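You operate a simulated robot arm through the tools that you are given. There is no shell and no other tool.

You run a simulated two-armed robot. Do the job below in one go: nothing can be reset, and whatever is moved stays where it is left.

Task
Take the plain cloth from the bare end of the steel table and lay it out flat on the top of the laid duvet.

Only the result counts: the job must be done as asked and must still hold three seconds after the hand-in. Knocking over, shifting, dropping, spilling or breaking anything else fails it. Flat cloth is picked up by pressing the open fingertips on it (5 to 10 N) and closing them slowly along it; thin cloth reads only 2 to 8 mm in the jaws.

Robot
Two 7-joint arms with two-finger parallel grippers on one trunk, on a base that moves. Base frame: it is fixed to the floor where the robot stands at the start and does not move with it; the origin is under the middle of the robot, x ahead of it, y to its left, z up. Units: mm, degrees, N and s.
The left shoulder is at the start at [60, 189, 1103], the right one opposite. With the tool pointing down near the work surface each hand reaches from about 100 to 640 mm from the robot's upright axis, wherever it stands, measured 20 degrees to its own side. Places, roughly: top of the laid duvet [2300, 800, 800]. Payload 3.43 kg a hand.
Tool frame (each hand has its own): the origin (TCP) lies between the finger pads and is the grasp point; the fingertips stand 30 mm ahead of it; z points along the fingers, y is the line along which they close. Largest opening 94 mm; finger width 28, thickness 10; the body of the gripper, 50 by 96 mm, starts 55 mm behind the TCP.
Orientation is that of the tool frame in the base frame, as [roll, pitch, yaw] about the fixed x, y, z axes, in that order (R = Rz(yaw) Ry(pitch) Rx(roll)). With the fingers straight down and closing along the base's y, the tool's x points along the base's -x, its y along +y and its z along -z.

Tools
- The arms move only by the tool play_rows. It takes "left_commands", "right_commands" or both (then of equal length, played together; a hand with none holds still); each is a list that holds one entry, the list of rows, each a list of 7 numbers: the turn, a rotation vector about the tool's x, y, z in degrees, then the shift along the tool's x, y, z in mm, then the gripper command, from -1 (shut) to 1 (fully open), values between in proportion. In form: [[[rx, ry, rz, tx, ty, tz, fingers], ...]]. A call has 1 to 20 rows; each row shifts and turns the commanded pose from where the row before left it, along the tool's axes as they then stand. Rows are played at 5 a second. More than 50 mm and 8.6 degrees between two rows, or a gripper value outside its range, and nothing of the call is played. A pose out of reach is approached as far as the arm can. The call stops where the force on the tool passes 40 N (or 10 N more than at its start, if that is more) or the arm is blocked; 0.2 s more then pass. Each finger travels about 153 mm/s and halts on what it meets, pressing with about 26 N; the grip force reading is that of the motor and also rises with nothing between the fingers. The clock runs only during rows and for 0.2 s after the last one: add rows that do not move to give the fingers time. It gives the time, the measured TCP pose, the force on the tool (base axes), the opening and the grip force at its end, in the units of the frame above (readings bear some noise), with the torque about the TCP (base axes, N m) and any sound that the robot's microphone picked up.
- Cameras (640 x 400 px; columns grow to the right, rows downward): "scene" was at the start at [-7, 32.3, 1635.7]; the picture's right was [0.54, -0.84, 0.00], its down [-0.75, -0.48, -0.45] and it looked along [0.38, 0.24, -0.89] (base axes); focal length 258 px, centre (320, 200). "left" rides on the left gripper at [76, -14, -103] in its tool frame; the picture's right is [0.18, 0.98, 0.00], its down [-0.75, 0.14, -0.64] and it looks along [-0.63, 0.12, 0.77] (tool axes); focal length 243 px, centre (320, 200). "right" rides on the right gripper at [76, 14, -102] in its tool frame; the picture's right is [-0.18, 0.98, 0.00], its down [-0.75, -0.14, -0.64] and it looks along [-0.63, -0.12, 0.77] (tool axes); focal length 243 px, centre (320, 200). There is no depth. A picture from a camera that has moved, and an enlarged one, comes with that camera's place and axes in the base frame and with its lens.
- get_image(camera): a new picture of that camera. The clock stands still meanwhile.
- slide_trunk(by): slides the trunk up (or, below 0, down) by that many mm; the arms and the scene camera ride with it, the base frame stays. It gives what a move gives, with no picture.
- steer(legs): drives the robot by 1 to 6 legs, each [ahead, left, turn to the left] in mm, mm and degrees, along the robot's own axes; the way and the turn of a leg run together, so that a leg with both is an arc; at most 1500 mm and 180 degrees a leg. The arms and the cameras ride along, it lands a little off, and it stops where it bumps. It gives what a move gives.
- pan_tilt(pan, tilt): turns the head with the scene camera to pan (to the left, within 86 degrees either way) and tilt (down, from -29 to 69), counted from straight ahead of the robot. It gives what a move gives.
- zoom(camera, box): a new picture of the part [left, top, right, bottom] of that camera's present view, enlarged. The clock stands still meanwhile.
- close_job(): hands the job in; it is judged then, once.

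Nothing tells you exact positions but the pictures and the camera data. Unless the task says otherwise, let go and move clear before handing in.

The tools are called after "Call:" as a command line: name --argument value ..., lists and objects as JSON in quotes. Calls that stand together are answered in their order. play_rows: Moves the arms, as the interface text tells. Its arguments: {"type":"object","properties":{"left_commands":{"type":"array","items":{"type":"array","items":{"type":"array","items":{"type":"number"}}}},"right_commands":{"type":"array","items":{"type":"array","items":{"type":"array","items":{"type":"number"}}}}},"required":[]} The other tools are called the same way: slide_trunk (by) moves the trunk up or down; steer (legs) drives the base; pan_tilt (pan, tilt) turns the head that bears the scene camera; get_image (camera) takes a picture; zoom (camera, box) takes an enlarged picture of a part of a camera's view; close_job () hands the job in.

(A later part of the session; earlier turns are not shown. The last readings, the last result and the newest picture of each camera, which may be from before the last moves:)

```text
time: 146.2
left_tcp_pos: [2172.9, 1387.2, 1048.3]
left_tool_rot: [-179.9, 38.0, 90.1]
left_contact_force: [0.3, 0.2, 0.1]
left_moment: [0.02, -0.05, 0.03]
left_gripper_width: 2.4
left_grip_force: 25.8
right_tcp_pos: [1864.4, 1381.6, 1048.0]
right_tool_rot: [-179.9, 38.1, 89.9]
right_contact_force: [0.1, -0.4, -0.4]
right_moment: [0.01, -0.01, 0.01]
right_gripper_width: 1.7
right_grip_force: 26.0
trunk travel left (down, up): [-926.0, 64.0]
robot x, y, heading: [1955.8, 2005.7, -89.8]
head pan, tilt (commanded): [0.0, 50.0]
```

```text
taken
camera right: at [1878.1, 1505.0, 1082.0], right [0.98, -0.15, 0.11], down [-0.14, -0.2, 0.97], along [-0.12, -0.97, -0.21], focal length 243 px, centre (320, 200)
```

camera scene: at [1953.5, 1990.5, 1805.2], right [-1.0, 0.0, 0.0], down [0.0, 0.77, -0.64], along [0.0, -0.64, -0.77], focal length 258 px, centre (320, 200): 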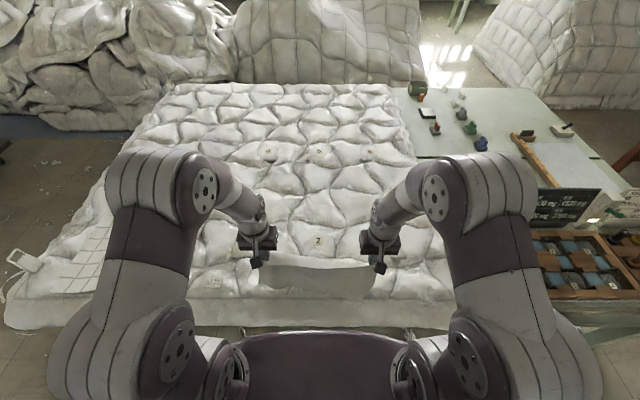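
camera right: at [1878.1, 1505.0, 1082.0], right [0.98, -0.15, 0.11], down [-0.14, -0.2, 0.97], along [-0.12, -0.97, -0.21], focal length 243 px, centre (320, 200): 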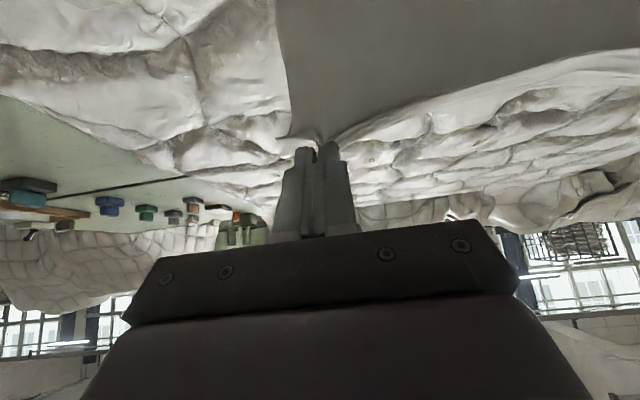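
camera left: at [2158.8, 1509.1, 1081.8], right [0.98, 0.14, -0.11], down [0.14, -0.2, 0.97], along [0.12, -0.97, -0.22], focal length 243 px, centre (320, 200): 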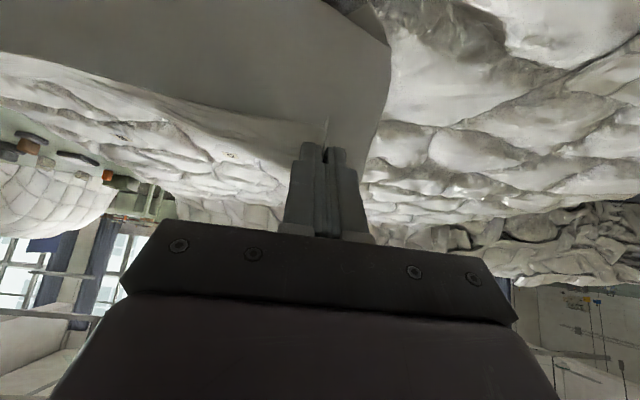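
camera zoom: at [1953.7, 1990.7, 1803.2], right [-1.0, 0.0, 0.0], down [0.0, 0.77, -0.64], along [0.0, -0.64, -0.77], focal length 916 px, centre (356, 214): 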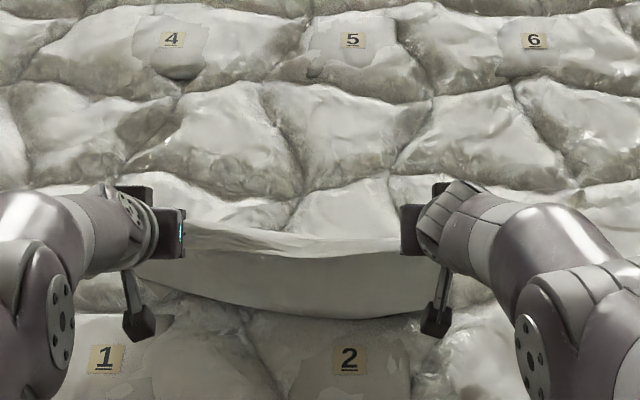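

This time the left side came down properly, with its far corner at about [2257, 1251]. I'll continue drawing back and down along the same path.

Call:
play_rows --left_commands '[[[0, 1, 0, 15.02, 0, 2.45, -1], [0, 1, 0, 14.98, 0, 2.71, -1], [0, 1, 0, 14.93, 0, 2.97, -1], [0, 1, 0, 14.87, 0, 3.23, -1]]]' --right_commands '[[[0, 1, 0, 15.81, 0, 1.83, -1], [0, 1, 0, 15.78, 0, 2.11, -1], [0, 1, 0, 15.74, 0, 2.38, -1], [0, 1, 0, 15.69, 0, 2.66, -1]]]'

Call:
zoom --camera "scene" --box '[220, 140, 400, 252]'

Call:
get_image --camera "left"

Call:
get_image --camera "right"

```text
time: 147.2
left_tcp_pos: [2171.0, 1426.6, 1002.7]
left_tool_rot: [-180.0, 34.0, 90.0]
left_contact_force: [0.2, -1.1, -0.4]
left_moment: [0.01, 0.0, -0.01]
left_gripper_width: 2.2
left_grip_force: 25.7
right_tcp_pos: [1862.6, 1428.6, 1002.4]
right_tool_rot: [-180.0, 34.0, 89.9]
right_contact_force: [-0.1, 0.0, 0.0]
right_moment: [0.03, -0.03, -0.01]
right_gripper_width: 1.5
right_grip_force: 25.8
trunk travel left (down, up): [-926.0, 64.0]
robot x, y, heading: [1956.7, 2009.7, -90.1]
head pan, tilt (commanded): [0.0, 50.0]
```

```text
3.56 times, centred on (310, 196) of scene
camera zoom: at [1953.7, 1990.5, 1803.2], right [-1.0, 0.0, 0.0], down [0.0, 0.77, -0.64], along [0.0, -0.64, -0.77], focal length 916 px, centre (356, 214)
```

zoom: 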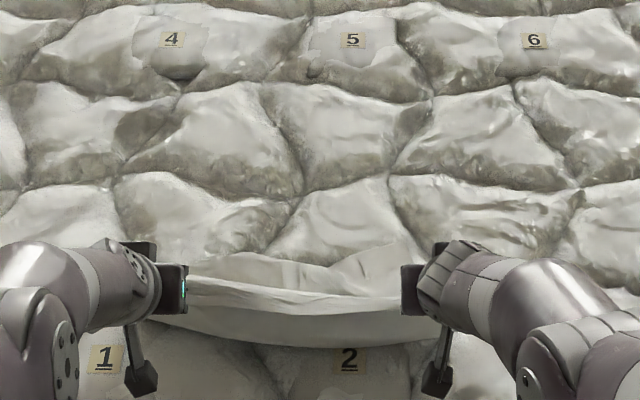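

```text
taken
camera left: at [2157.6, 1547.1, 1045.1], right [0.98, 0.15, -0.1], down [0.14, -0.27, 0.95], along [0.12, -0.95, -0.28], focal length 243 px, centre (320, 200)
```

left: 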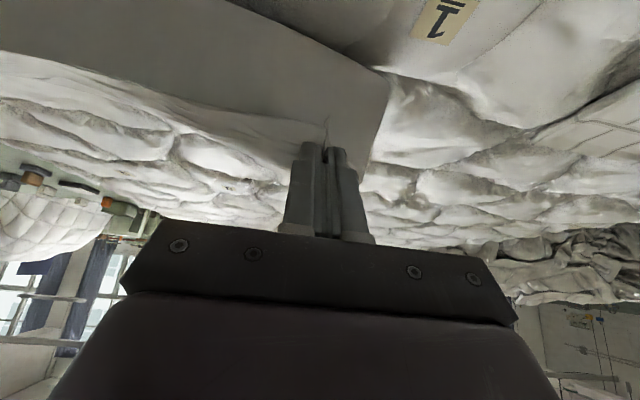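

```text
taken
camera right: at [1877.0, 1548.0, 1045.3], right [0.98, -0.15, 0.1], down [-0.14, -0.26, 0.95], along [-0.12, -0.95, -0.28], focal length 243 px, centre (320, 200)
```

right: 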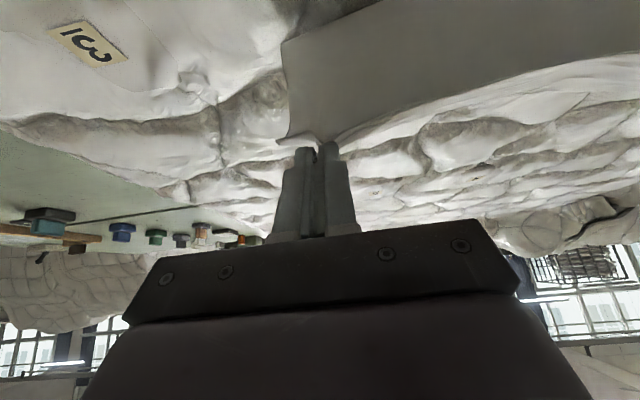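

The contact line is advancing nicely and the left strip is now lying forward. I'll zoom in on the far edge already on the duvet.

Call:
zoom --camera "scene" --box '[255, 190, 355, 245]'

```text
6.40 times, centred on (305, 218) of scene
camera zoom: at [1953.7, 1990.5, 1803.2], right [-1.0, 0.0, 0.0], down [0.0, 0.77, -0.64], along [0.0, -0.64, -0.77], focal length 1649 px, centre (416, 88)
```

zoom: 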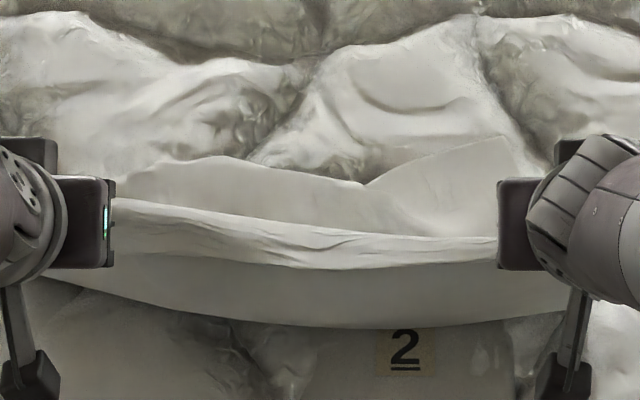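

The far edge lies on the duvet at y ≈ 1208–1255 with the cloth spread behind it, only slightly wavy. I'll continue the next stage.

Call:
play_rows --left_commands '[[[0, 1.25, 0, 16.42, 0, 4.22, -1], [0, 1.25, 0, 16.32, 0, 4.57, -1], [0, 1.25, 0, 16.22, 0, 4.93, -1], [0, 1.25, 0, 16.11, 0, 5.28, -1]]]' --right_commands '[[[0, 1.25, 0, 15.53, 0, 4.82, -1], [0, 1.25, 0, 15.42, 0, 5.15, -1], [0, 1.25, 0, 15.31, 0, 5.49, -1], [0, 1.25, 0, 15.18, 0, 5.82, -1]]]'

Call:
zoom --camera "scene" --box '[240, 180, 380, 267]'

Call:
get_image --camera "left"

Call:
get_image --camera "right"

```text
time: 148.2
left_tcp_pos: [2172.8, 1471.6, 950.8]
left_tool_rot: [-180.0, 28.9, 90.0]
left_contact_force: [0.2, -0.9, -0.5]
left_moment: [0.03, -0.02, 0.02]
left_gripper_width: 2.3
left_grip_force: 25.7
right_tcp_pos: [1863.8, 1469.1, 951.8]
right_tool_rot: [179.9, 29.2, 89.9]
right_contact_force: [0.5, -0.4, 0.5]
right_moment: [0.0, -0.02, -0.03]
right_gripper_width: 1.7
right_grip_force: 26.3
trunk travel left (down, up): [-926.0, 64.0]
robot x, y, heading: [1950.0, 2007.4, -89.8]
head pan, tilt (commanded): [0.0, 50.0]
```

```text
4.57 times, centred on (310, 224) of scene
camera zoom: at [1953.8, 1990.2, 1803.2], right [-1.0, 0.0, 0.0], down [0.0, 0.77, -0.64], along [0.0, -0.64, -0.77], focal length 1178 px, centre (366, 93)
```

zoom: 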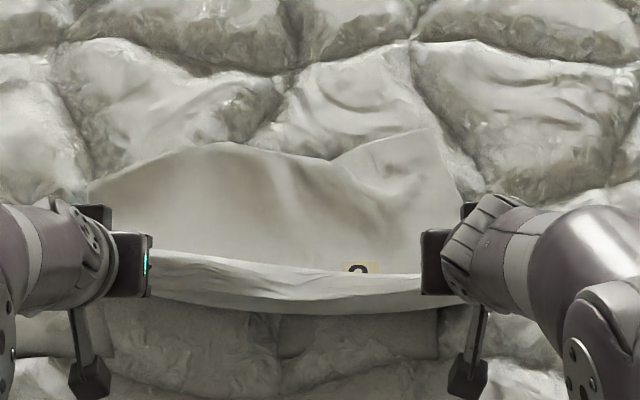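

```text
taken
camera left: at [2158.6, 1587.5, 1005.0], right [0.98, 0.16, -0.09], down [0.14, -0.35, 0.93], along [0.12, -0.92, -0.37], focal length 243 px, centre (320, 200)
```

left: 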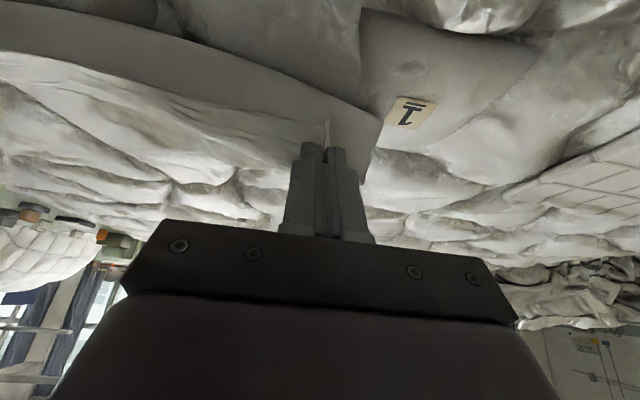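

```text
taken
camera right: at [1878.5, 1584.9, 1004.7], right [0.98, -0.16, 0.09], down [-0.14, -0.35, 0.93], along [-0.12, -0.92, -0.36], focal length 243 px, centre (320, 200)
```

right: 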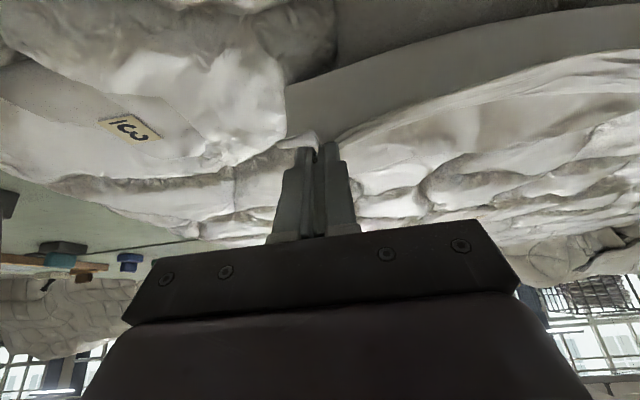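

The cloth is laying out well: the far part is spread on the duvet across its full width. I'll continue down and back.

Call:
play_rows --left_commands '[[[0, 1.5, 0, 14.59, 0, 7.24, -1], [0, 1.5, 0, 14.39, 0, 7.62, -1], [0, 1.5, 0, 14.18, 0, 7.98, -1], [0, 1.5, 0, 13.98, 0, 8.35, -1]]]' --right_commands '[[[0, 1.5, 0, 13.54, 0, 7.82, -1], [0, 1.5, 0, 13.33, 0, 8.17, -1], [0, 1.5, 0, 13.11, 0, 8.51, -1], [0, 1.5, 0, 12.89, 0, 8.85, -1]]]'

Call:
zoom --camera "scene" --box '[230, 180, 390, 280]'

Call:
get_image --camera "left"

Call:
get_image --camera "right"

```text
time: 149.2
left_tcp_pos: [2170.9, 1507.6, 898.6]
left_tool_rot: [-179.9, 22.9, 90.0]
left_contact_force: [0.6, 0.1, -0.1]
left_moment: [0.04, -0.03, 0.01]
left_gripper_width: 2.0
left_grip_force: 25.7
right_tcp_pos: [1863.5, 1501.9, 899.1]
right_tool_rot: [180.0, 23.0, 90.0]
right_contact_force: [0.6, 0.5, 0.1]
right_moment: [0.03, -0.02, 0.01]
right_gripper_width: 1.7
right_grip_force: 25.7
trunk travel left (down, up): [-926.0, 64.0]
robot x, y, heading: [1951.2, 2008.9, -89.7]
head pan, tilt (commanded): [0.0, 50.0]
```

```text
4.00 times, centred on (310, 230) of scene
camera zoom: at [1953.7, 1989.6, 1803.2], right [-1.0, 0.0, 0.0], down [0.0, 0.77, -0.64], along [0.0, -0.64, -0.77], focal length 1030 px, centre (360, 80)
```

zoom: 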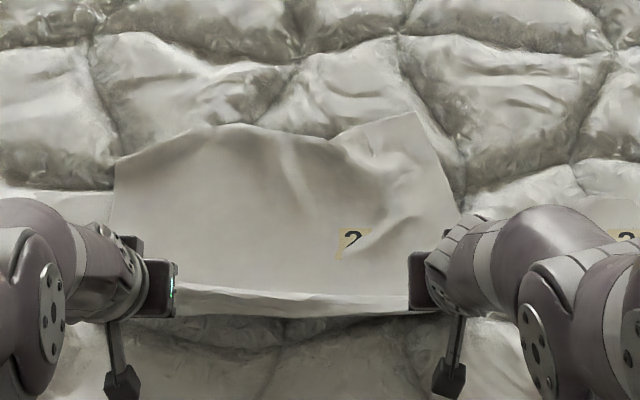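

```text
taken
camera left: at [2158.2, 1618.3, 963.3], right [0.98, 0.17, -0.07], down [0.14, -0.44, 0.88], along [0.12, -0.88, -0.46], focal length 243 px, centre (320, 200)
```

left: 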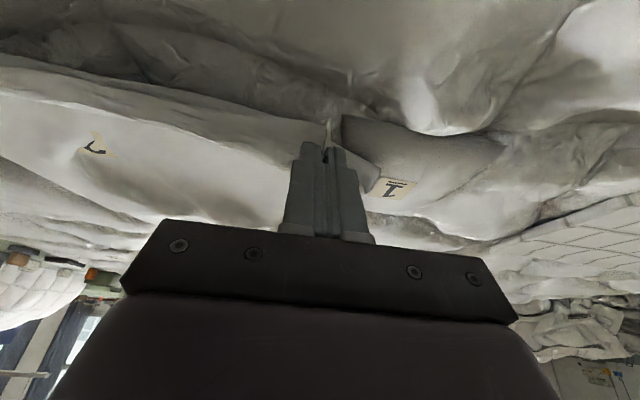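

```text
taken
camera right: at [1877.6, 1610.5, 962.7], right [0.98, -0.17, 0.07], down [-0.14, -0.44, 0.89], along [-0.12, -0.88, -0.46], focal length 243 px, centre (320, 200)
```

right: 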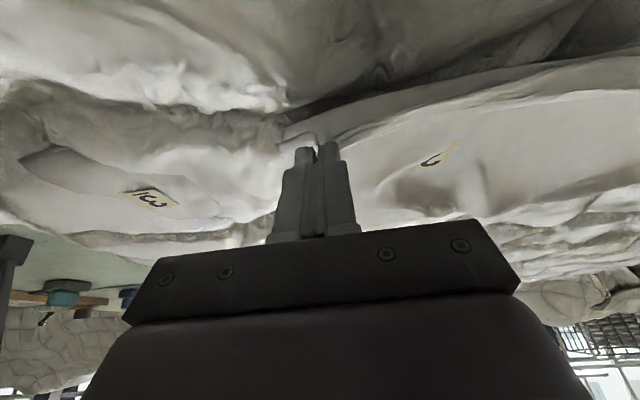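

Most of the cloth is now spread on the duvet, from the far edge around y ≈ 1211–1284 back to the hands at y ≈ 1495. I'll lower the held edge nearly to the surface while finishing the draw-back.

Call:
play_rows --left_commands '[[[0, 1.25, 0, 10.81, 0, 6.28, -1], [0, 1.25, 0, 10.68, 0, 6.51, -1], [0, 1.25, 0, 10.53, 0, 6.74, -1], [0, 1.25, 0, 10.38, 0, 6.97, -1]]]' --right_commands '[[[0, 1.25, 0, 9.43, 0, 6.87, -1], [0, 1.25, 0, 9.28, 0, 7.07, -1], [0, 1.25, 0, 9.12, 0, 7.27, -1], [0, 1.25, 0, 8.96, 0, 7.46, -1]]]'

Call:
zoom --camera "scene" --box '[230, 180, 390, 280]'

Call:
get_image --camera "left"

Call:
get_image --camera "right"

```text
time: 150.2
left_tcp_pos: [2170.3, 1537.5, 860.2]
left_tool_rot: [179.9, 18.4, 90.0]
left_contact_force: [1.0, -3.7, 11.8]
left_moment: [-0.12, -0.03, -0.01]
left_gripper_width: 2.8
left_grip_force: 26.6
right_tcp_pos: [1864.5, 1523.5, 859.8]
right_tool_rot: [179.9, 18.3, 89.9]
right_contact_force: [-0.1, -2.9, 5.6]
right_moment: [-0.06, 0.01, 0.01]
right_gripper_width: 1.5
right_grip_force: 26.0
trunk travel left (down, up): [-926.0, 64.0]
robot x, y, heading: [1954.1, 2007.8, -89.7]
head pan, tilt (commanded): [0.0, 50.0]
```

```text
4.00 times, centred on (310, 230) of scene
camera zoom: at [1952.4, 1992.1, 1803.6], right [-1.0, 0.0, 0.0], down [0.0, 0.77, -0.64], along [0.0, -0.64, -0.77], focal length 1030 px, centre (360, 80)
```

zoom: 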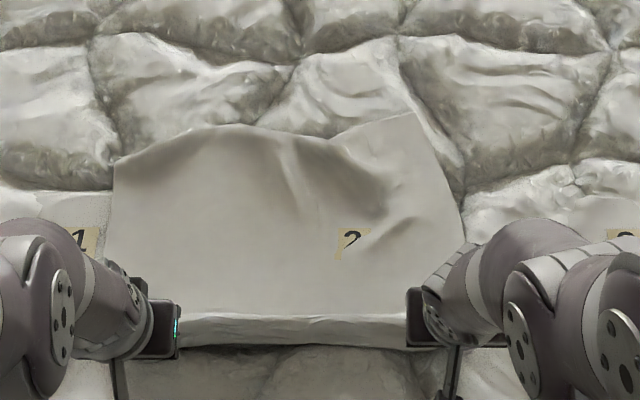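

```text
taken
camera left: at [2156.8, 1641.6, 933.7], right [0.98, 0.17, -0.06], down [0.14, -0.51, 0.85], along [0.12, -0.84, -0.53], focal length 243 px, centre (320, 200)
```

left: 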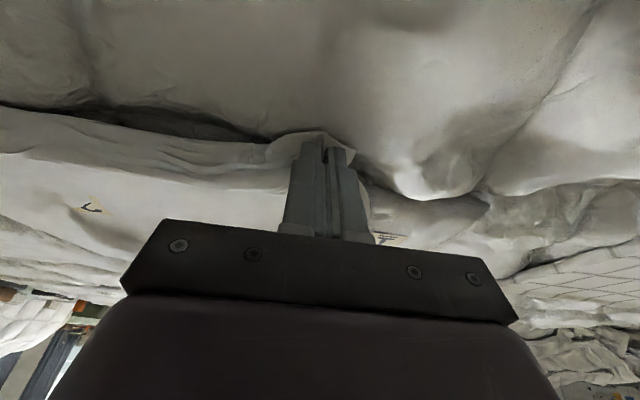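

```text
taken
camera right: at [1878.0, 1628.6, 933.5], right [0.98, -0.18, 0.06], down [-0.14, -0.51, 0.85], along [-0.12, -0.84, -0.53], focal length 243 px, centre (320, 200)
```

right: 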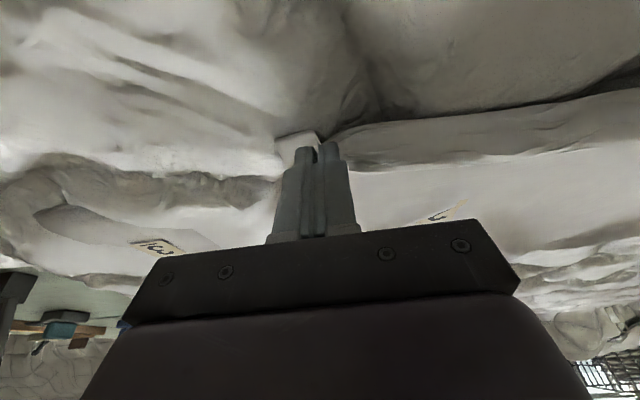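

The held edge has reached the surface (left 12 N, right 6 N), and the cloth is spread with no folded-over far edge. I'll ease the left hand slightly and open both grippers slowly with light contact, so the pinched folds are spread back out.

Call:
play_rows --left_commands '[[[0, 0, 0, 0, 0, -1, -1], [0, 0, 0, 0, 0, 0, -1], [0, 0, 0, 0, 0, 0, -0.9], [0, 0, 0, 0, 0, 0, -0.8], [0, 0, 0, 0, 0, 0, -0.7], [0, 0, 0, 0, 0, 0, -0.6], [0, 0, 0, 0, 0, 0, -0.5], [0, 0, 0, 0, 0, 0, -0.4], [0, 0, 0, 0, 0, 0, -0.3], [0, 0, 0, 0, 0, 0, -0.2], [0, 0, 0, 0, 0, 0, -0.2]]]' --right_commands '[[[0, 0, 0, 0, 0, 0, -1], [0, 0, 0, 0, 0, 0, -1], [0, 0, 0, 0, 0, 0, -0.9], [0, 0, 0, 0, 0, 0, -0.8], [0, 0, 0, 0, 0, 0, -0.7], [0, 0, 0, 0, 0, 0, -0.6], [0, 0, 0, 0, 0, 0, -0.5], [0, 0, 0, 0, 0, 0, -0.4], [0, 0, 0, 0, 0, 0, -0.3], [0, 0, 0, 0, 0, 0, -0.2], [0, 0, 0, 0, 0, 0, -0.2]]]'

Call:
get_image --camera "left"

Call:
get_image --camera "right"

Call:
zoom --camera "scene" --box '[230, 180, 390, 280]'

```text
time: 152.6
left_tcp_pos: [2171.0, 1541.5, 857.8]
left_tool_rot: [-180.0, 18.1, 90.0]
left_contact_force: [2.4, 1.0, 22.6]
left_moment: [0.11, 0.02, -0.03]
left_gripper_width: 30.1
left_grip_force: 0.1
right_tcp_pos: [1863.9, 1527.9, 858.4]
right_tool_rot: [-179.9, 18.1, 89.9]
right_contact_force: [1.4, 0.2, 2.9]
right_moment: [0.04, 0.03, 0.01]
right_gripper_width: 36.5
right_grip_force: 0.0
trunk travel left (down, up): [-926.0, 64.0]
robot x, y, heading: [1951.5, 2006.6, -89.9]
head pan, tilt (commanded): [0.0, 50.0]
```

```text
taken
camera left: at [2157.3, 1645.0, 933.4], right [0.98, 0.17, -0.06], down [0.14, -0.52, 0.84], along [0.12, -0.84, -0.53], focal length 243 px, centre (320, 200)
```

left: 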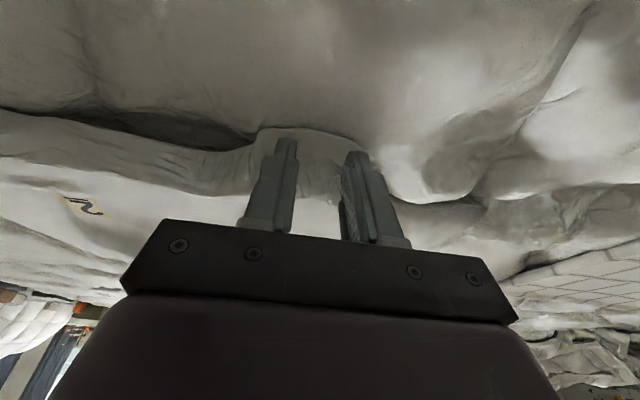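

```text
taken
camera right: at [1878.0, 1630.8, 933.0], right [0.98, -0.18, 0.06], down [-0.14, -0.52, 0.84], along [-0.12, -0.84, -0.53], focal length 243 px, centre (320, 200)
```

right: 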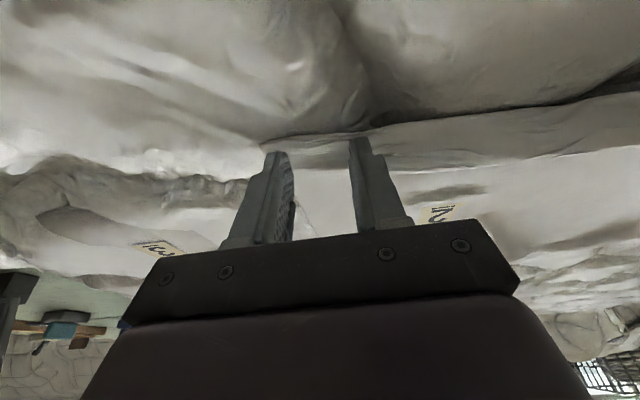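

```text
4.00 times, centred on (310, 230) of scene
camera zoom: at [1953.0, 1994.0, 1803.2], right [-1.0, 0.0, 0.0], down [0.0, 0.76, -0.64], along [0.0, -0.64, -0.76], focal length 1030 px, centre (360, 80)
```

zoom: 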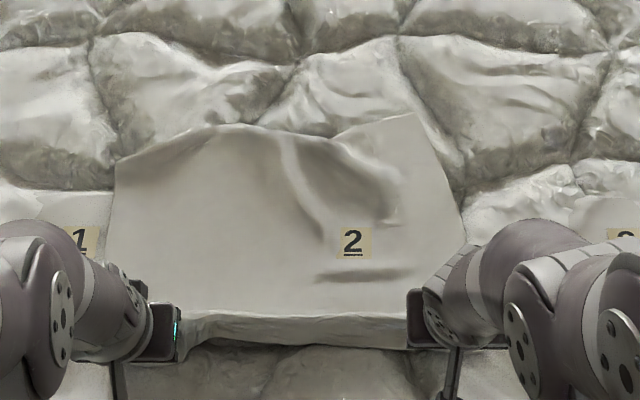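

The folds opened out well. Now I'll lift both hands straight off along the tool axis, slowly at first.

Call:
play_rows --left_commands '[[[0, 0, 0, 0, 0, -2, -0.2], [0, 0, 0, 0, 0, -3, -0.2], [0, 0, 0, 0, 0, -5, -0.2], [0, 0, 0, 0, 0, -8, -0.2], [0, 0, 0, 0, 0, -12, -0.2], [0, 0, 0, 0, 0, -15, -0.2], [0, 0, 0, 0, 0, -20, -0.2], [0, 0, 0, 0, 0, -20, -0.2], [0, 0, 0, 0, 0, -20, -0.2]]]' --right_commands '[[[0, 0, 0, 0, 0, -2, -0.2], [0, 0, 0, 0, 0, -3, -0.2], [0, 0, 0, 0, 0, -5, -0.2], [0, 0, 0, 0, 0, -8, -0.2], [0, 0, 0, 0, 0, -12, -0.2], [0, 0, 0, 0, 0, -15, -0.2], [0, 0, 0, 0, 0, -20, -0.2], [0, 0, 0, 0, 0, -20, -0.2], [0, 0, 0, 0, 0, -20, -0.2]]]'

Call:
get_image --camera "left"

Call:
get_image --camera "right"

Call:
zoom --camera "scene" --box '[230, 180, 390, 280]'

```text
time: 154.6
left_tcp_pos: [2171.0, 1573.1, 958.1]
left_tool_rot: [180.0, 18.0, 90.0]
left_contact_force: [0.7, 0.1, 1.2]
left_moment: [-0.01, 0.01, -0.01]
left_gripper_width: 37.4
left_grip_force: 0.1
right_tcp_pos: [1865.9, 1559.4, 958.0]
right_tool_rot: [-179.9, 18.1, 90.0]
right_contact_force: [-0.2, -0.6, 0.0]
right_moment: [-0.04, 0.04, -0.02]
right_gripper_width: 37.7
right_grip_force: 0.0
trunk travel left (down, up): [-926.0, 64.0]
robot x, y, heading: [1954.5, 2010.8, -89.7]
head pan, tilt (commanded): [0.0, 50.0]
```

```text
taken
camera left: at [2158.4, 1675.7, 1032.7], right [0.98, 0.17, -0.06], down [0.14, -0.52, 0.84], along [0.12, -0.84, -0.53], focal length 243 px, centre (320, 200)
```

left: 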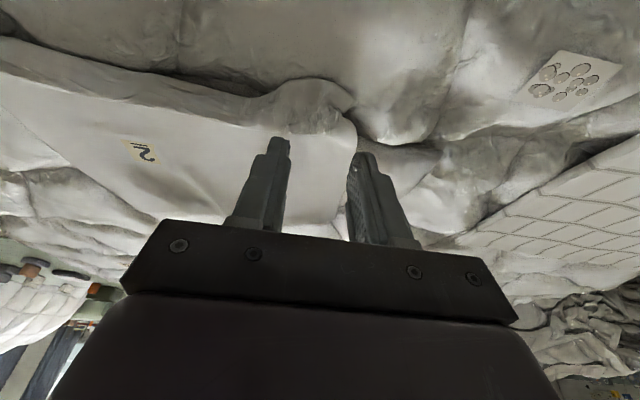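

```text
taken
camera right: at [1878.9, 1662.8, 1031.9], right [0.98, -0.18, 0.06], down [-0.14, -0.52, 0.84], along [-0.12, -0.84, -0.53], focal length 243 px, centre (320, 200)
```

right: 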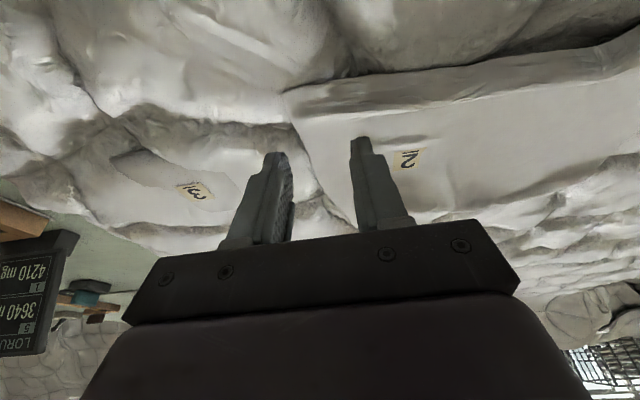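

```text
4.00 times, centred on (310, 230) of scene
camera zoom: at [1953.3, 1992.1, 1803.1], right [-1.0, 0.0, 0.0], down [0.0, 0.77, -0.64], along [0.0, -0.64, -0.77], focal length 1030 px, centre (360, 80)
```

zoom: 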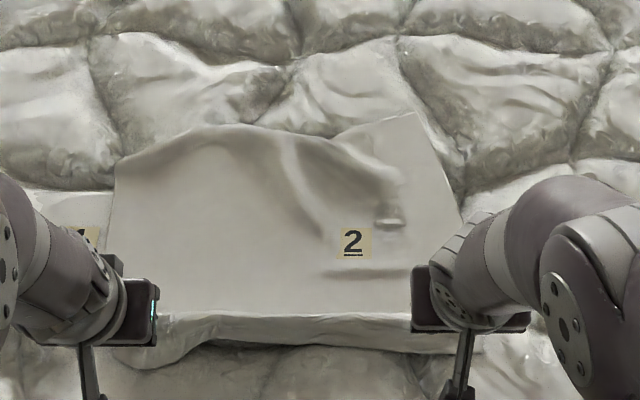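

Both hands are clear and the cloth stays put. I'll move the hands apart and up to get an unobstructed view.

Call:
play_rows --left_commands '[[[0, 0, 0, -3, 20, -9.5, -0.2], [0, 0, 0, -3, 20, -9.5, -0.2], [0, 0, 0, -3, 20, -9.5, -0.2], [0, 0, 0, -3, 20, -9.5, -0.2], [0, 0, 0, -3, 20, -9.5, -0.2], [0, 0, 0, -3, 20, -9.5, -0.2], [0, 0, 0, -3, 20, -9.5, -0.2], [0, 0, 0, -3, 20, -9.5, -0.2]]]' --right_commands '[[[0, 0, 0, -3, -20, -9.5, -0.2], [0, 0, 0, -3, -20, -9.5, -0.2], [0, 0, 0, -3, -20, -9.5, -0.2], [0, 0, 0, -3, -20, -9.5, -0.2], [0, 0, 0, -3, -20, -9.5, -0.2], [0, 0, 0, -3, -20, -9.5, -0.2], [0, 0, 0, -3, -20, -9.5, -0.2], [0, 0, 0, -3, -20, -9.5, -0.2]]]'

Call:
get_image --camera "scene"

Call:
zoom --camera "scene" --box '[230, 180, 390, 280]'

Call:
get_image --camera "left"

Call:
get_image --camera "right"

```text
time: 156.4
left_tcp_pos: [2331.2, 1572.4, 1038.5]
left_tool_rot: [-180.0, 18.0, 89.9]
left_contact_force: [0.4, 0.6, 0.0]
left_moment: [-0.01, 0.02, 0.0]
left_gripper_width: 37.6
left_grip_force: 0.1
right_tcp_pos: [1703.5, 1559.9, 1035.9]
right_tool_rot: [180.0, 18.1, 89.8]
right_contact_force: [0.6, 0.3, 0.6]
right_moment: [-0.01, -0.02, 0.05]
right_gripper_width: 37.6
right_grip_force: 0.0
trunk travel left (down, up): [-926.0, 64.0]
robot x, y, heading: [1952.3, 2007.5, -89.9]
head pan, tilt (commanded): [0.0, 50.0]
```

```text
taken
camera scene: at [1953.3, 1990.4, 1803.1], right [-1.0, 0.0, 0.0], down [0.0, 0.77, -0.64], along [0.0, -0.64, -0.77], focal length 258 px, centre (320, 200)
```

scene: 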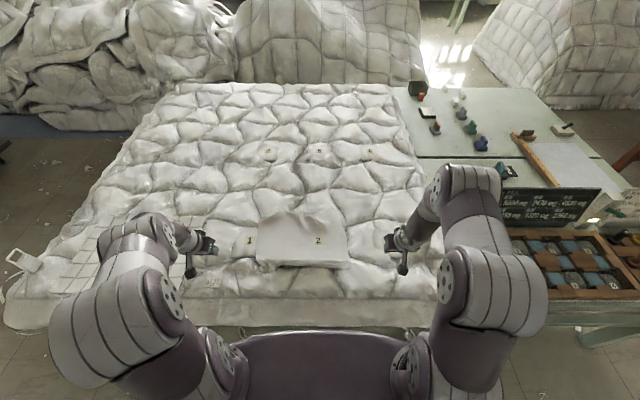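

```text
4.00 times, centred on (310, 230) of scene
camera zoom: at [1953.3, 1990.4, 1803.1], right [-1.0, 0.0, 0.0], down [0.0, 0.77, -0.64], along [0.0, -0.64, -0.77], focal length 1030 px, centre (360, 80)
```

zoom: 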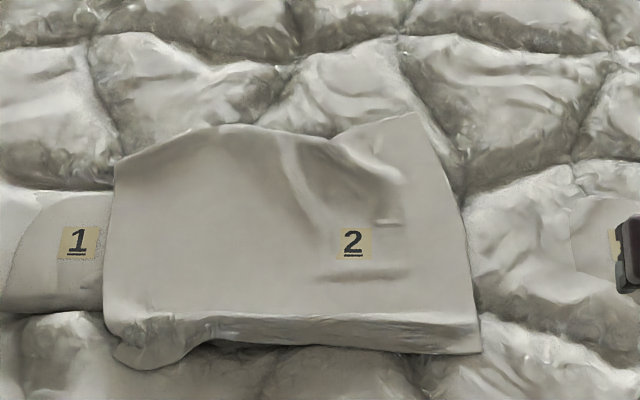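

```text
taken
camera left: at [2317.8, 1675.4, 1112.7], right [0.98, 0.17, -0.06], down [0.14, -0.52, 0.84], along [0.12, -0.84, -0.53], focal length 243 px, centre (320, 200)
```

left: 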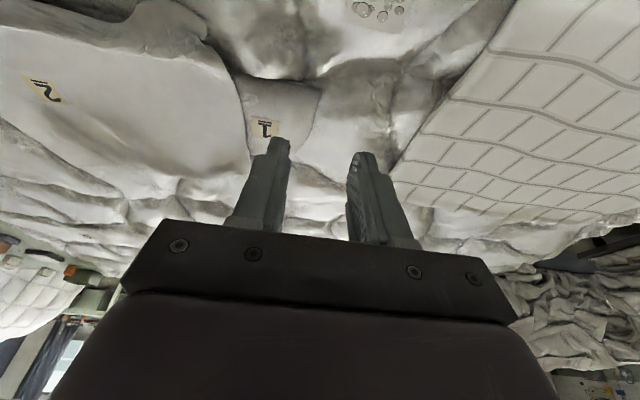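

```text
taken
camera right: at [1718.3, 1662.7, 1110.3], right [0.98, -0.18, 0.06], down [-0.14, -0.52, 0.84], along [-0.12, -0.84, -0.53], focal length 243 px, centre (320, 200)
```

right: 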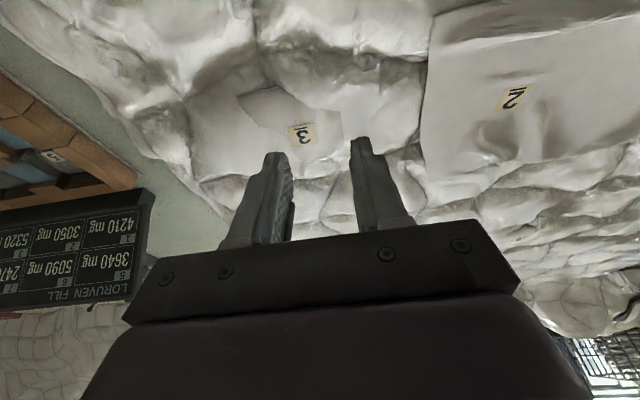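

The cloth is now lying flat over most of its area, roughly x 1830–2244 and y 1212–1535. The left side is still a little short: the near-left corner looks curled and the far-left corner lags. I'll look closer at those two spots.

Call:
zoom --camera "scene" --box '[250, 240, 310, 280]'

Call:
zoom --camera "left" --box '[0, 0, 320, 200]'

Call:
zoom --camera "right" --box '[400, 0, 640, 150]'

Call:
zoom --camera "scene" --box '[250, 200, 310, 240]'

```text
10.00 times, centred on (280, 260) of scene
camera zoom: at [1953.3, 1990.4, 1803.1], right [-1.0, 0.0, 0.0], down [0.0, 0.77, -0.64], along [0.0, -0.64, -0.77], focal length 2576 px, centre (720, -400)
```

zoom: 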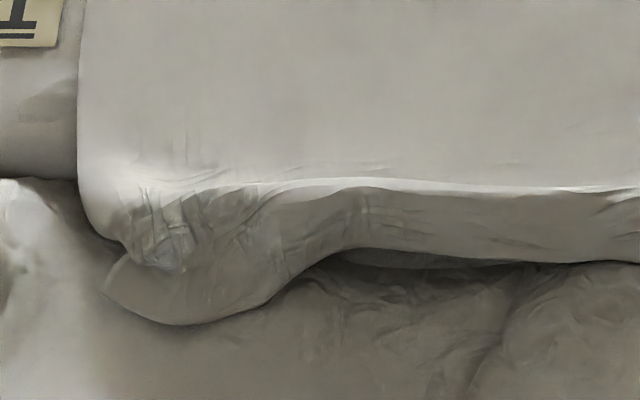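

```text
2.00 times, centred on (160, 100) of left
camera zoom: at [2317.8, 1675.4, 1112.7], right [0.98, 0.17, -0.06], down [0.14, -0.52, 0.84], along [0.12, -0.84, -0.53], focal length 485 px, centre (640, 400)
```

zoom: 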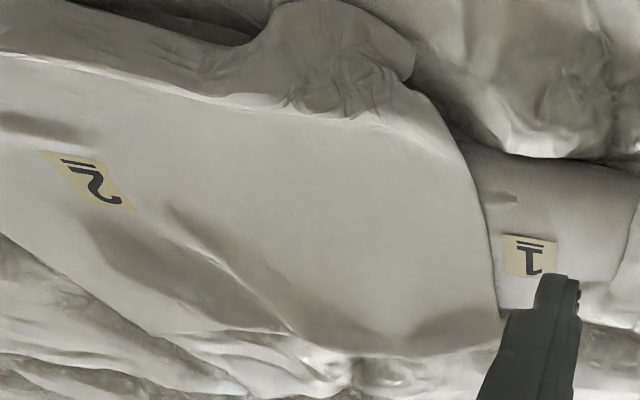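

```text
2.67 times, centred on (520, 75) of right
camera zoom: at [1718.3, 1662.7, 1110.3], right [0.98, -0.18, 0.06], down [-0.14, -0.52, 0.84], along [-0.12, -0.84, -0.53], focal length 647 px, centre (-213, 533)
```

zoom: 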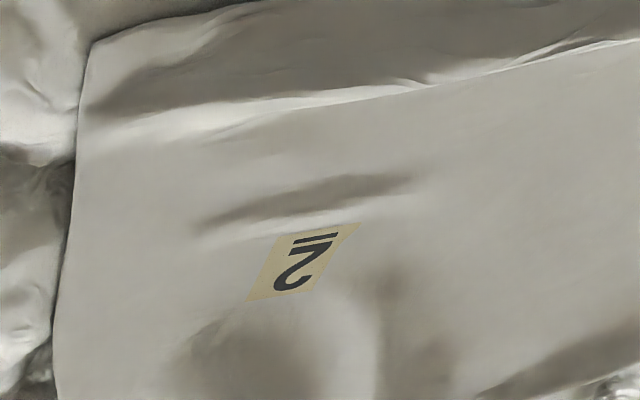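

```text
10.00 times, centred on (280, 220) of scene
camera zoom: at [1953.3, 1990.4, 1803.1], right [-1.0, 0.0, 0.0], down [0.0, 0.77, -0.64], along [0.0, -0.64, -0.77], focal length 2576 px, centre (720, 0)
```

zoom: 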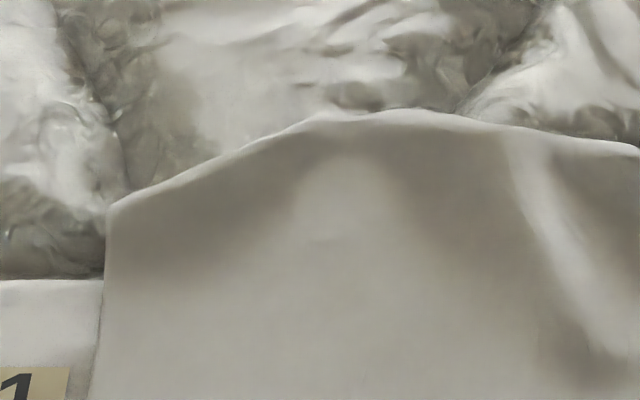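

The left near corner has a curled flap around [2190, 1525], and the left edge is about 50 mm short toward me. I'll use the left hand to pinch that flap and gently draw it toward me; first I bring the hand upright above it.

Call:
play_rows --left_commands '[[[0, 6, 0, 0, 0, 0, -0.23], [0, 6, 0, 0, 0, 0, -0.23], [0, 6, 0, 0, 0, 0, -0.23], [0, 0, 0, -6, -19, 8, -0.23], [0, 0, 0, -6, -19, 8, -0.23], [0, 0, 0, -6, -19, 8, -0.23], [0, 0, 0, -6, -19, 8, -0.23], [0, 0, 0, -6, -19, 12, -0.23], [0, 0, 0, -6, -19, 15, -0.23], [0, 0, 0, -6, -19, 20, -0.23], [0, 0, 0, -6, -19, 20, -0.23], [0, 0, 0, -4, 0, 20, -0.23], [0, 0, 0, 0, 0, 20, -0.23], [0, 0, 0, 0, 0, 10, -0.23]]]'

Call:
get_image --camera "left"

Call:
zoom --camera "left" --box '[200, 40, 460, 200]'

Call:
zoom --camera "scene" --box '[240, 230, 340, 290]'

```text
time: 159.4
left_tcp_pos: [2178.8, 1519.5, 888.0]
left_tool_rot: [-180.0, -0.1, 89.8]
left_contact_force: [0.4, -0.8, 0.0]
left_moment: [0.02, 0.0, 0.0]
left_gripper_width: 36.1
left_grip_force: 0.1
right_tcp_pos: [1704.7, 1559.6, 1037.3]
right_tool_rot: [-180.0, 18.0, 90.0]
right_contact_force: [-0.6, -0.5, 0.1]
right_moment: [0.02, 0.0, -0.03]
right_gripper_width: 37.3
right_grip_force: 0.0
trunk travel left (down, up): [-926.0, 64.0]
robot x, y, heading: [1952.1, 2009.9, -89.7]
head pan, tilt (commanded): [0.0, 50.0]
```

```text
taken
camera left: at [2165.9, 1595.5, 992.6], right [0.98, 0.18, 0.0], down [0.14, -0.75, 0.64], along [0.12, -0.63, -0.77], focal length 243 px, centre (320, 200)
```

left: 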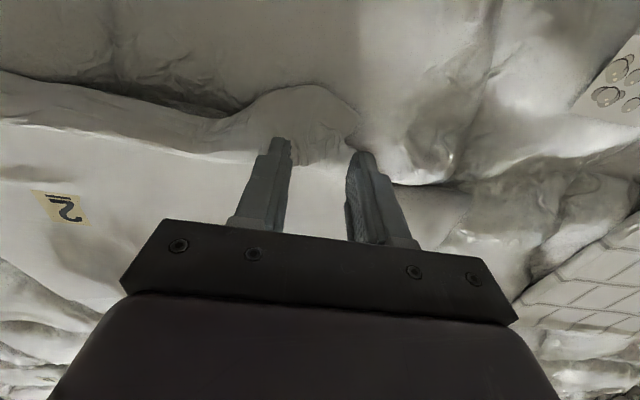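

```text
2.46 times, centred on (330, 120) of left
camera zoom: at [2165.9, 1595.5, 992.6], right [0.98, 0.18, 0.0], down [0.14, -0.75, 0.64], along [0.12, -0.63, -0.77], focal length 597 px, centre (295, 397)
```

zoom: 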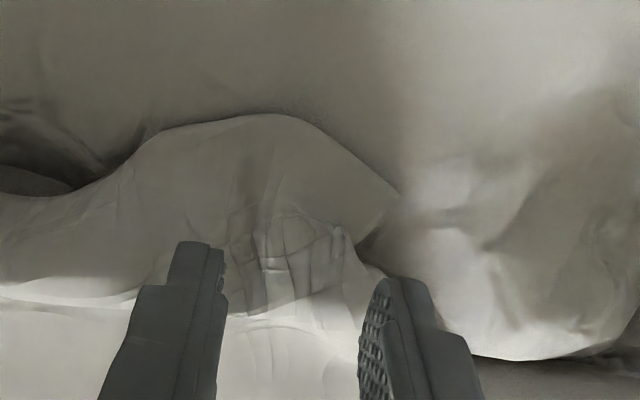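

```text
6.40 times, centred on (290, 260) of scene
camera zoom: at [1953.3, 1990.1, 1803.2], right [-1.0, 0.0, 0.0], down [0.0, 0.77, -0.64], along [0.0, -0.64, -0.77], focal length 1649 px, centre (512, -184)
```

zoom: 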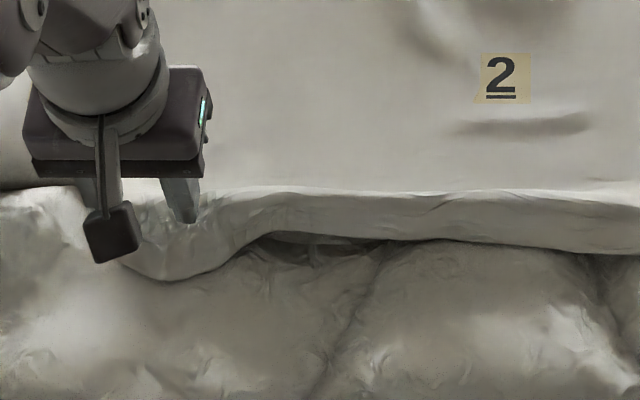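

The near-left flap is clearly visible: its corner is at about [2212, 1531], with a small wrinkled patch at [2181, 1507] where it was gripped. I'll centre over the flap and lower in small steps to contact.

Call:
play_rows --left_commands '[[[0, 0, 0, 5, 0, 10, -0.23], [0, 0, 0, 0, 0, 10, -0.23], [0, 0, 0, 0, 0, 8, -0.23], [0, 0, 0, 0, 0, 5, -0.23], [0, 0, 0, 0, 0, 3, -0.23], [0, 0, 0, 0, 0, 0, -0.23]]]'

Call:
zoom --camera "left" --box '[200, 40, 460, 200]'

```text
time: 160.8
left_tcp_pos: [2180.7, 1525.6, 856.5]
left_tool_rot: [179.9, 0.5, 89.9]
left_contact_force: [1.6, 3.3, 31.7]
left_moment: [-0.11, -0.65, 0.08]
left_gripper_width: 37.0
left_grip_force: 0.4
right_tcp_pos: [1703.4, 1563.4, 1036.7]
right_tool_rot: [179.8, 18.1, 89.9]
right_contact_force: [-1.0, 0.0, 0.0]
right_moment: [-0.01, -0.01, 0.01]
right_gripper_width: 37.8
right_grip_force: 0.2
trunk travel left (down, up): [-926.0, 64.0]
robot x, y, heading: [1952.2, 2009.8, -89.8]
head pan, tilt (commanded): [0.0, 50.0]
```

```text
2.46 times, centred on (330, 120) of left
camera zoom: at [2166.6, 1602.5, 959.6], right [0.98, 0.18, 0.0], down [0.14, -0.75, 0.65], along [0.12, -0.64, -0.76], focal length 597 px, centre (295, 397)
```

zoom: 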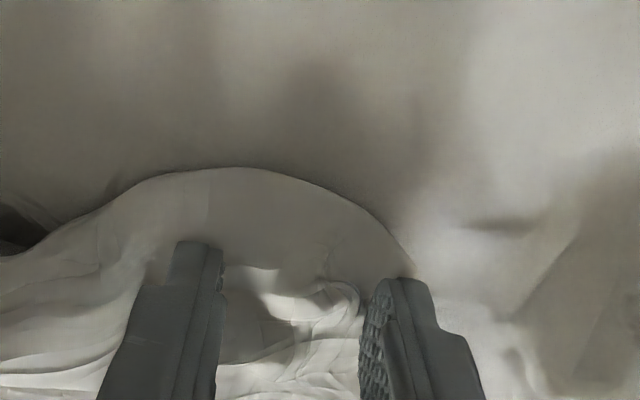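

Contact came higher than expected (surface near z 828), at 32 N. I'll back off to a light press.

Call:
play_rows --left_commands '[[[0, 0, 0, 0, 0, -1.5, -0.23], [0, 0, 0, 0, 0, -1, -0.23], [0, 0, 0, 0, 0, 0, -0.23], [0, 0, 0, 0, 0, 0, -0.23]]]'

```text
time: 161.8
left_tcp_pos: [2178.7, 1526.3, 857.0]
left_tool_rot: [180.0, 0.1, 89.9]
left_contact_force: [0.4, -1.4, 22.9]
left_moment: [-0.28, -0.43, -0.03]
left_gripper_width: 36.1
left_grip_force: 0.0
right_tcp_pos: [1703.1, 1560.5, 1036.6]
right_tool_rot: [179.9, 18.2, 90.0]
right_contact_force: [-0.5, 0.1, -0.4]
right_moment: [0.01, -0.01, -0.03]
right_gripper_width: 37.6
right_grip_force: 0.1
trunk travel left (down, up): [-926.0, 64.0]
robot x, y, heading: [1954.0, 2013.2, -89.8]
head pan, tilt (commanded): [0.0, 50.0]
```

Still 23 N; I'll ease up a little more.

Call:
play_rows --left_commands '[[[0, 0, 0, 0, 0, -1.5, -0.23], [0, 0, 0, 0, 0, -1, -0.23], [0, 0, 0, 0, 0, 0, -0.23], [0, 0, 0, 0, 0, 0, -0.23]]]'

```text
time: 162.8
left_tcp_pos: [2178.7, 1525.7, 857.1]
left_tool_rot: [-179.9, 0.0, 90.0]
left_contact_force: [-0.7, -0.7, 2.8]
left_moment: [-0.05, -0.01, -0.03]
left_gripper_width: 35.8
left_grip_force: 0.1
right_tcp_pos: [1705.1, 1559.8, 1035.3]
right_tool_rot: [-179.9, 18.2, 90.0]
right_contact_force: [0.7, 1.2, -0.3]
right_moment: [0.01, 0.01, 0.02]
right_gripper_width: 37.6
right_grip_force: 0.2
trunk travel left (down, up): [-926.0, 64.0]
robot x, y, heading: [1957.1, 2010.7, -89.9]
head pan, tilt (commanded): [0.0, 50.0]
```

Now 2.8 N. I'll press in half a millimetre and close slowly to pinch the flap.

Call:
play_rows --left_commands '[[[0, 0, 0, 0, 0, 0.7, -0.23], [0, 0, 0, 0, 0, 0, -0.31], [0, 0, 0, 0, 0, 0, -0.39], [0, 0, 0, 0, 0, 0, -0.47], [0, 0, 0, 0, 0, 0, -0.55], [0, 0, 0, 0, 0, 0, -0.63], [0, 0, 0, 0, 0, 0, -0.71], [0, 0, 0, 0, 0, 0, -0.79], [0, 0, 0, 0, 0, 0, -0.87], [0, 0, 0, 0, 0, 0, -0.95], [0, 0, 0, 0, 0, 0, -1], [0, 0, 0, 0, 0, 0, -1]]]'

Call:
zoom --camera "left" --box '[200, 40, 460, 200]'

```text
time: 165.4
left_tcp_pos: [2179.9, 1526.1, 857.6]
left_tool_rot: [-179.9, 0.0, 89.9]
left_contact_force: [1.9, -1.7, 9.2]
left_moment: [-0.1, -0.08, 0.03]
left_gripper_width: 8.4
left_grip_force: 25.7
right_tcp_pos: [1704.3, 1560.0, 1036.2]
right_tool_rot: [-179.9, 18.1, 90.0]
right_contact_force: [-0.7, -0.3, -0.2]
right_moment: [0.04, 0.02, 0.0]
right_gripper_width: 37.5
right_grip_force: 0.0
trunk travel left (down, up): [-926.0, 64.0]
robot x, y, heading: [1953.9, 2013.9, -89.6]
head pan, tilt (commanded): [0.0, 50.0]
```

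```text
2.46 times, centred on (330, 120) of left
camera zoom: at [2166.0, 1601.4, 960.7], right [0.98, 0.18, 0.0], down [0.14, -0.75, 0.64], along [0.12, -0.63, -0.77], focal length 597 px, centre (295, 397)
```

zoom: 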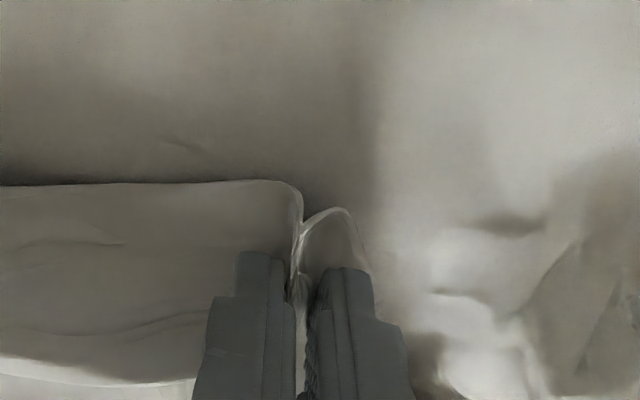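

The flap is gripped (8 mm of layers). I'll lift slightly and draw it about 40 mm toward me and a little outward.

Call:
play_rows --left_commands '[[[0, 0, 0, 0, 0, -4, -1], [0, 0, 0, 2, 0, -4, -1], [0, 0, 0, 6, 2, 0, -1], [0, 0, 0, 8, 3, 0, -1], [0, 0, 0, 8, 3, 0, -1], [0, 0, 0, 8, 3, 0, -1], [0, 0, 0, 8, 3, 0, -1], [0, 0, 0, 0, 0, 0, -1]]]'

Call:
zoom --camera "scene" --box '[230, 190, 390, 290]'

Call:
get_image --camera "left"

```text
time: 167.2
left_tcp_pos: [2193.3, 1565.4, 864.4]
left_tool_rot: [-179.9, 0.1, 89.9]
left_contact_force: [0.3, -0.2, 0.6]
left_moment: [0.01, -0.03, -0.02]
left_gripper_width: 3.7
left_grip_force: 26.6
right_tcp_pos: [1703.1, 1559.0, 1036.6]
right_tool_rot: [-180.0, 18.1, 90.0]
right_contact_force: [-0.2, -0.4, -0.6]
right_moment: [0.0, 0.01, -0.01]
right_gripper_width: 37.5
right_grip_force: 0.0
trunk travel left (down, up): [-926.0, 64.0]
robot x, y, heading: [1952.8, 2006.3, -89.5]
head pan, tilt (commanded): [0.0, 50.0]
```

```text
4.00 times, centred on (310, 240) of scene
camera zoom: at [1953.3, 1990.1, 1803.1], right [-1.0, 0.0, 0.0], down [0.0, 0.77, -0.64], along [0.0, -0.64, -0.77], focal length 1030 px, centre (360, 40)
```

zoom: 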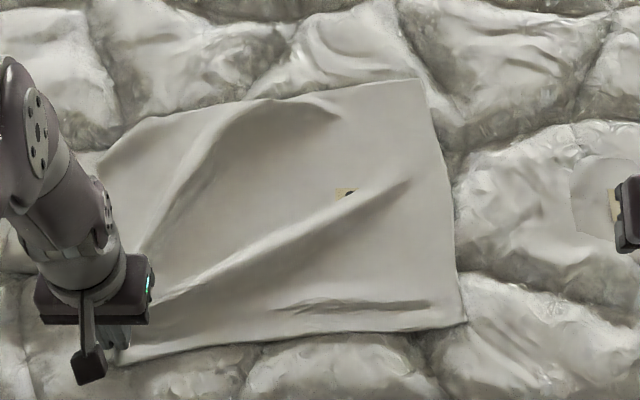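

```text
taken
camera left: at [2180.9, 1641.2, 967.3], right [0.98, 0.18, 0.0], down [0.14, -0.75, 0.64], along [0.12, -0.63, -0.77], focal length 243 px, centre (320, 200)
```

left: 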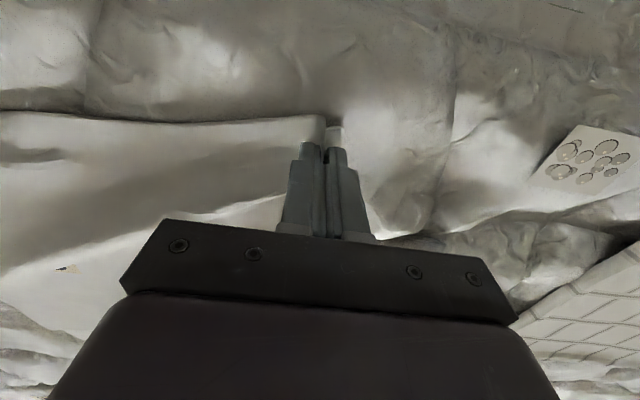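

That straightened the near edge and most of the cloth. I'll set the corner down here and release, then deal with the far-left corner, which now lags a bit.

Call:
play_rows --left_commands '[[[0, 0, 0, 0, 0, 3, -1], [0, 0, 0, 0, 0, 2, -1], [0, 0, 0, 0, 0, 0, -1]]]'

```text
time: 168.0
left_tcp_pos: [2193.6, 1565.9, 860.8]
left_tool_rot: [180.0, 0.1, 90.0]
left_contact_force: [3.6, 3.8, 15.4]
left_moment: [-0.02, -0.12, 0.0]
left_gripper_width: 3.3
left_grip_force: 25.7
right_tcp_pos: [1704.3, 1561.4, 1037.6]
right_tool_rot: [-180.0, 18.3, 89.9]
right_contact_force: [0.1, 0.0, -0.7]
right_moment: [-0.02, 0.0, -0.02]
right_gripper_width: 37.6
right_grip_force: 0.1
trunk travel left (down, up): [-926.0, 64.0]
robot x, y, heading: [1955.5, 2008.7, -89.8]
head pan, tilt (commanded): [0.0, 50.0]
```

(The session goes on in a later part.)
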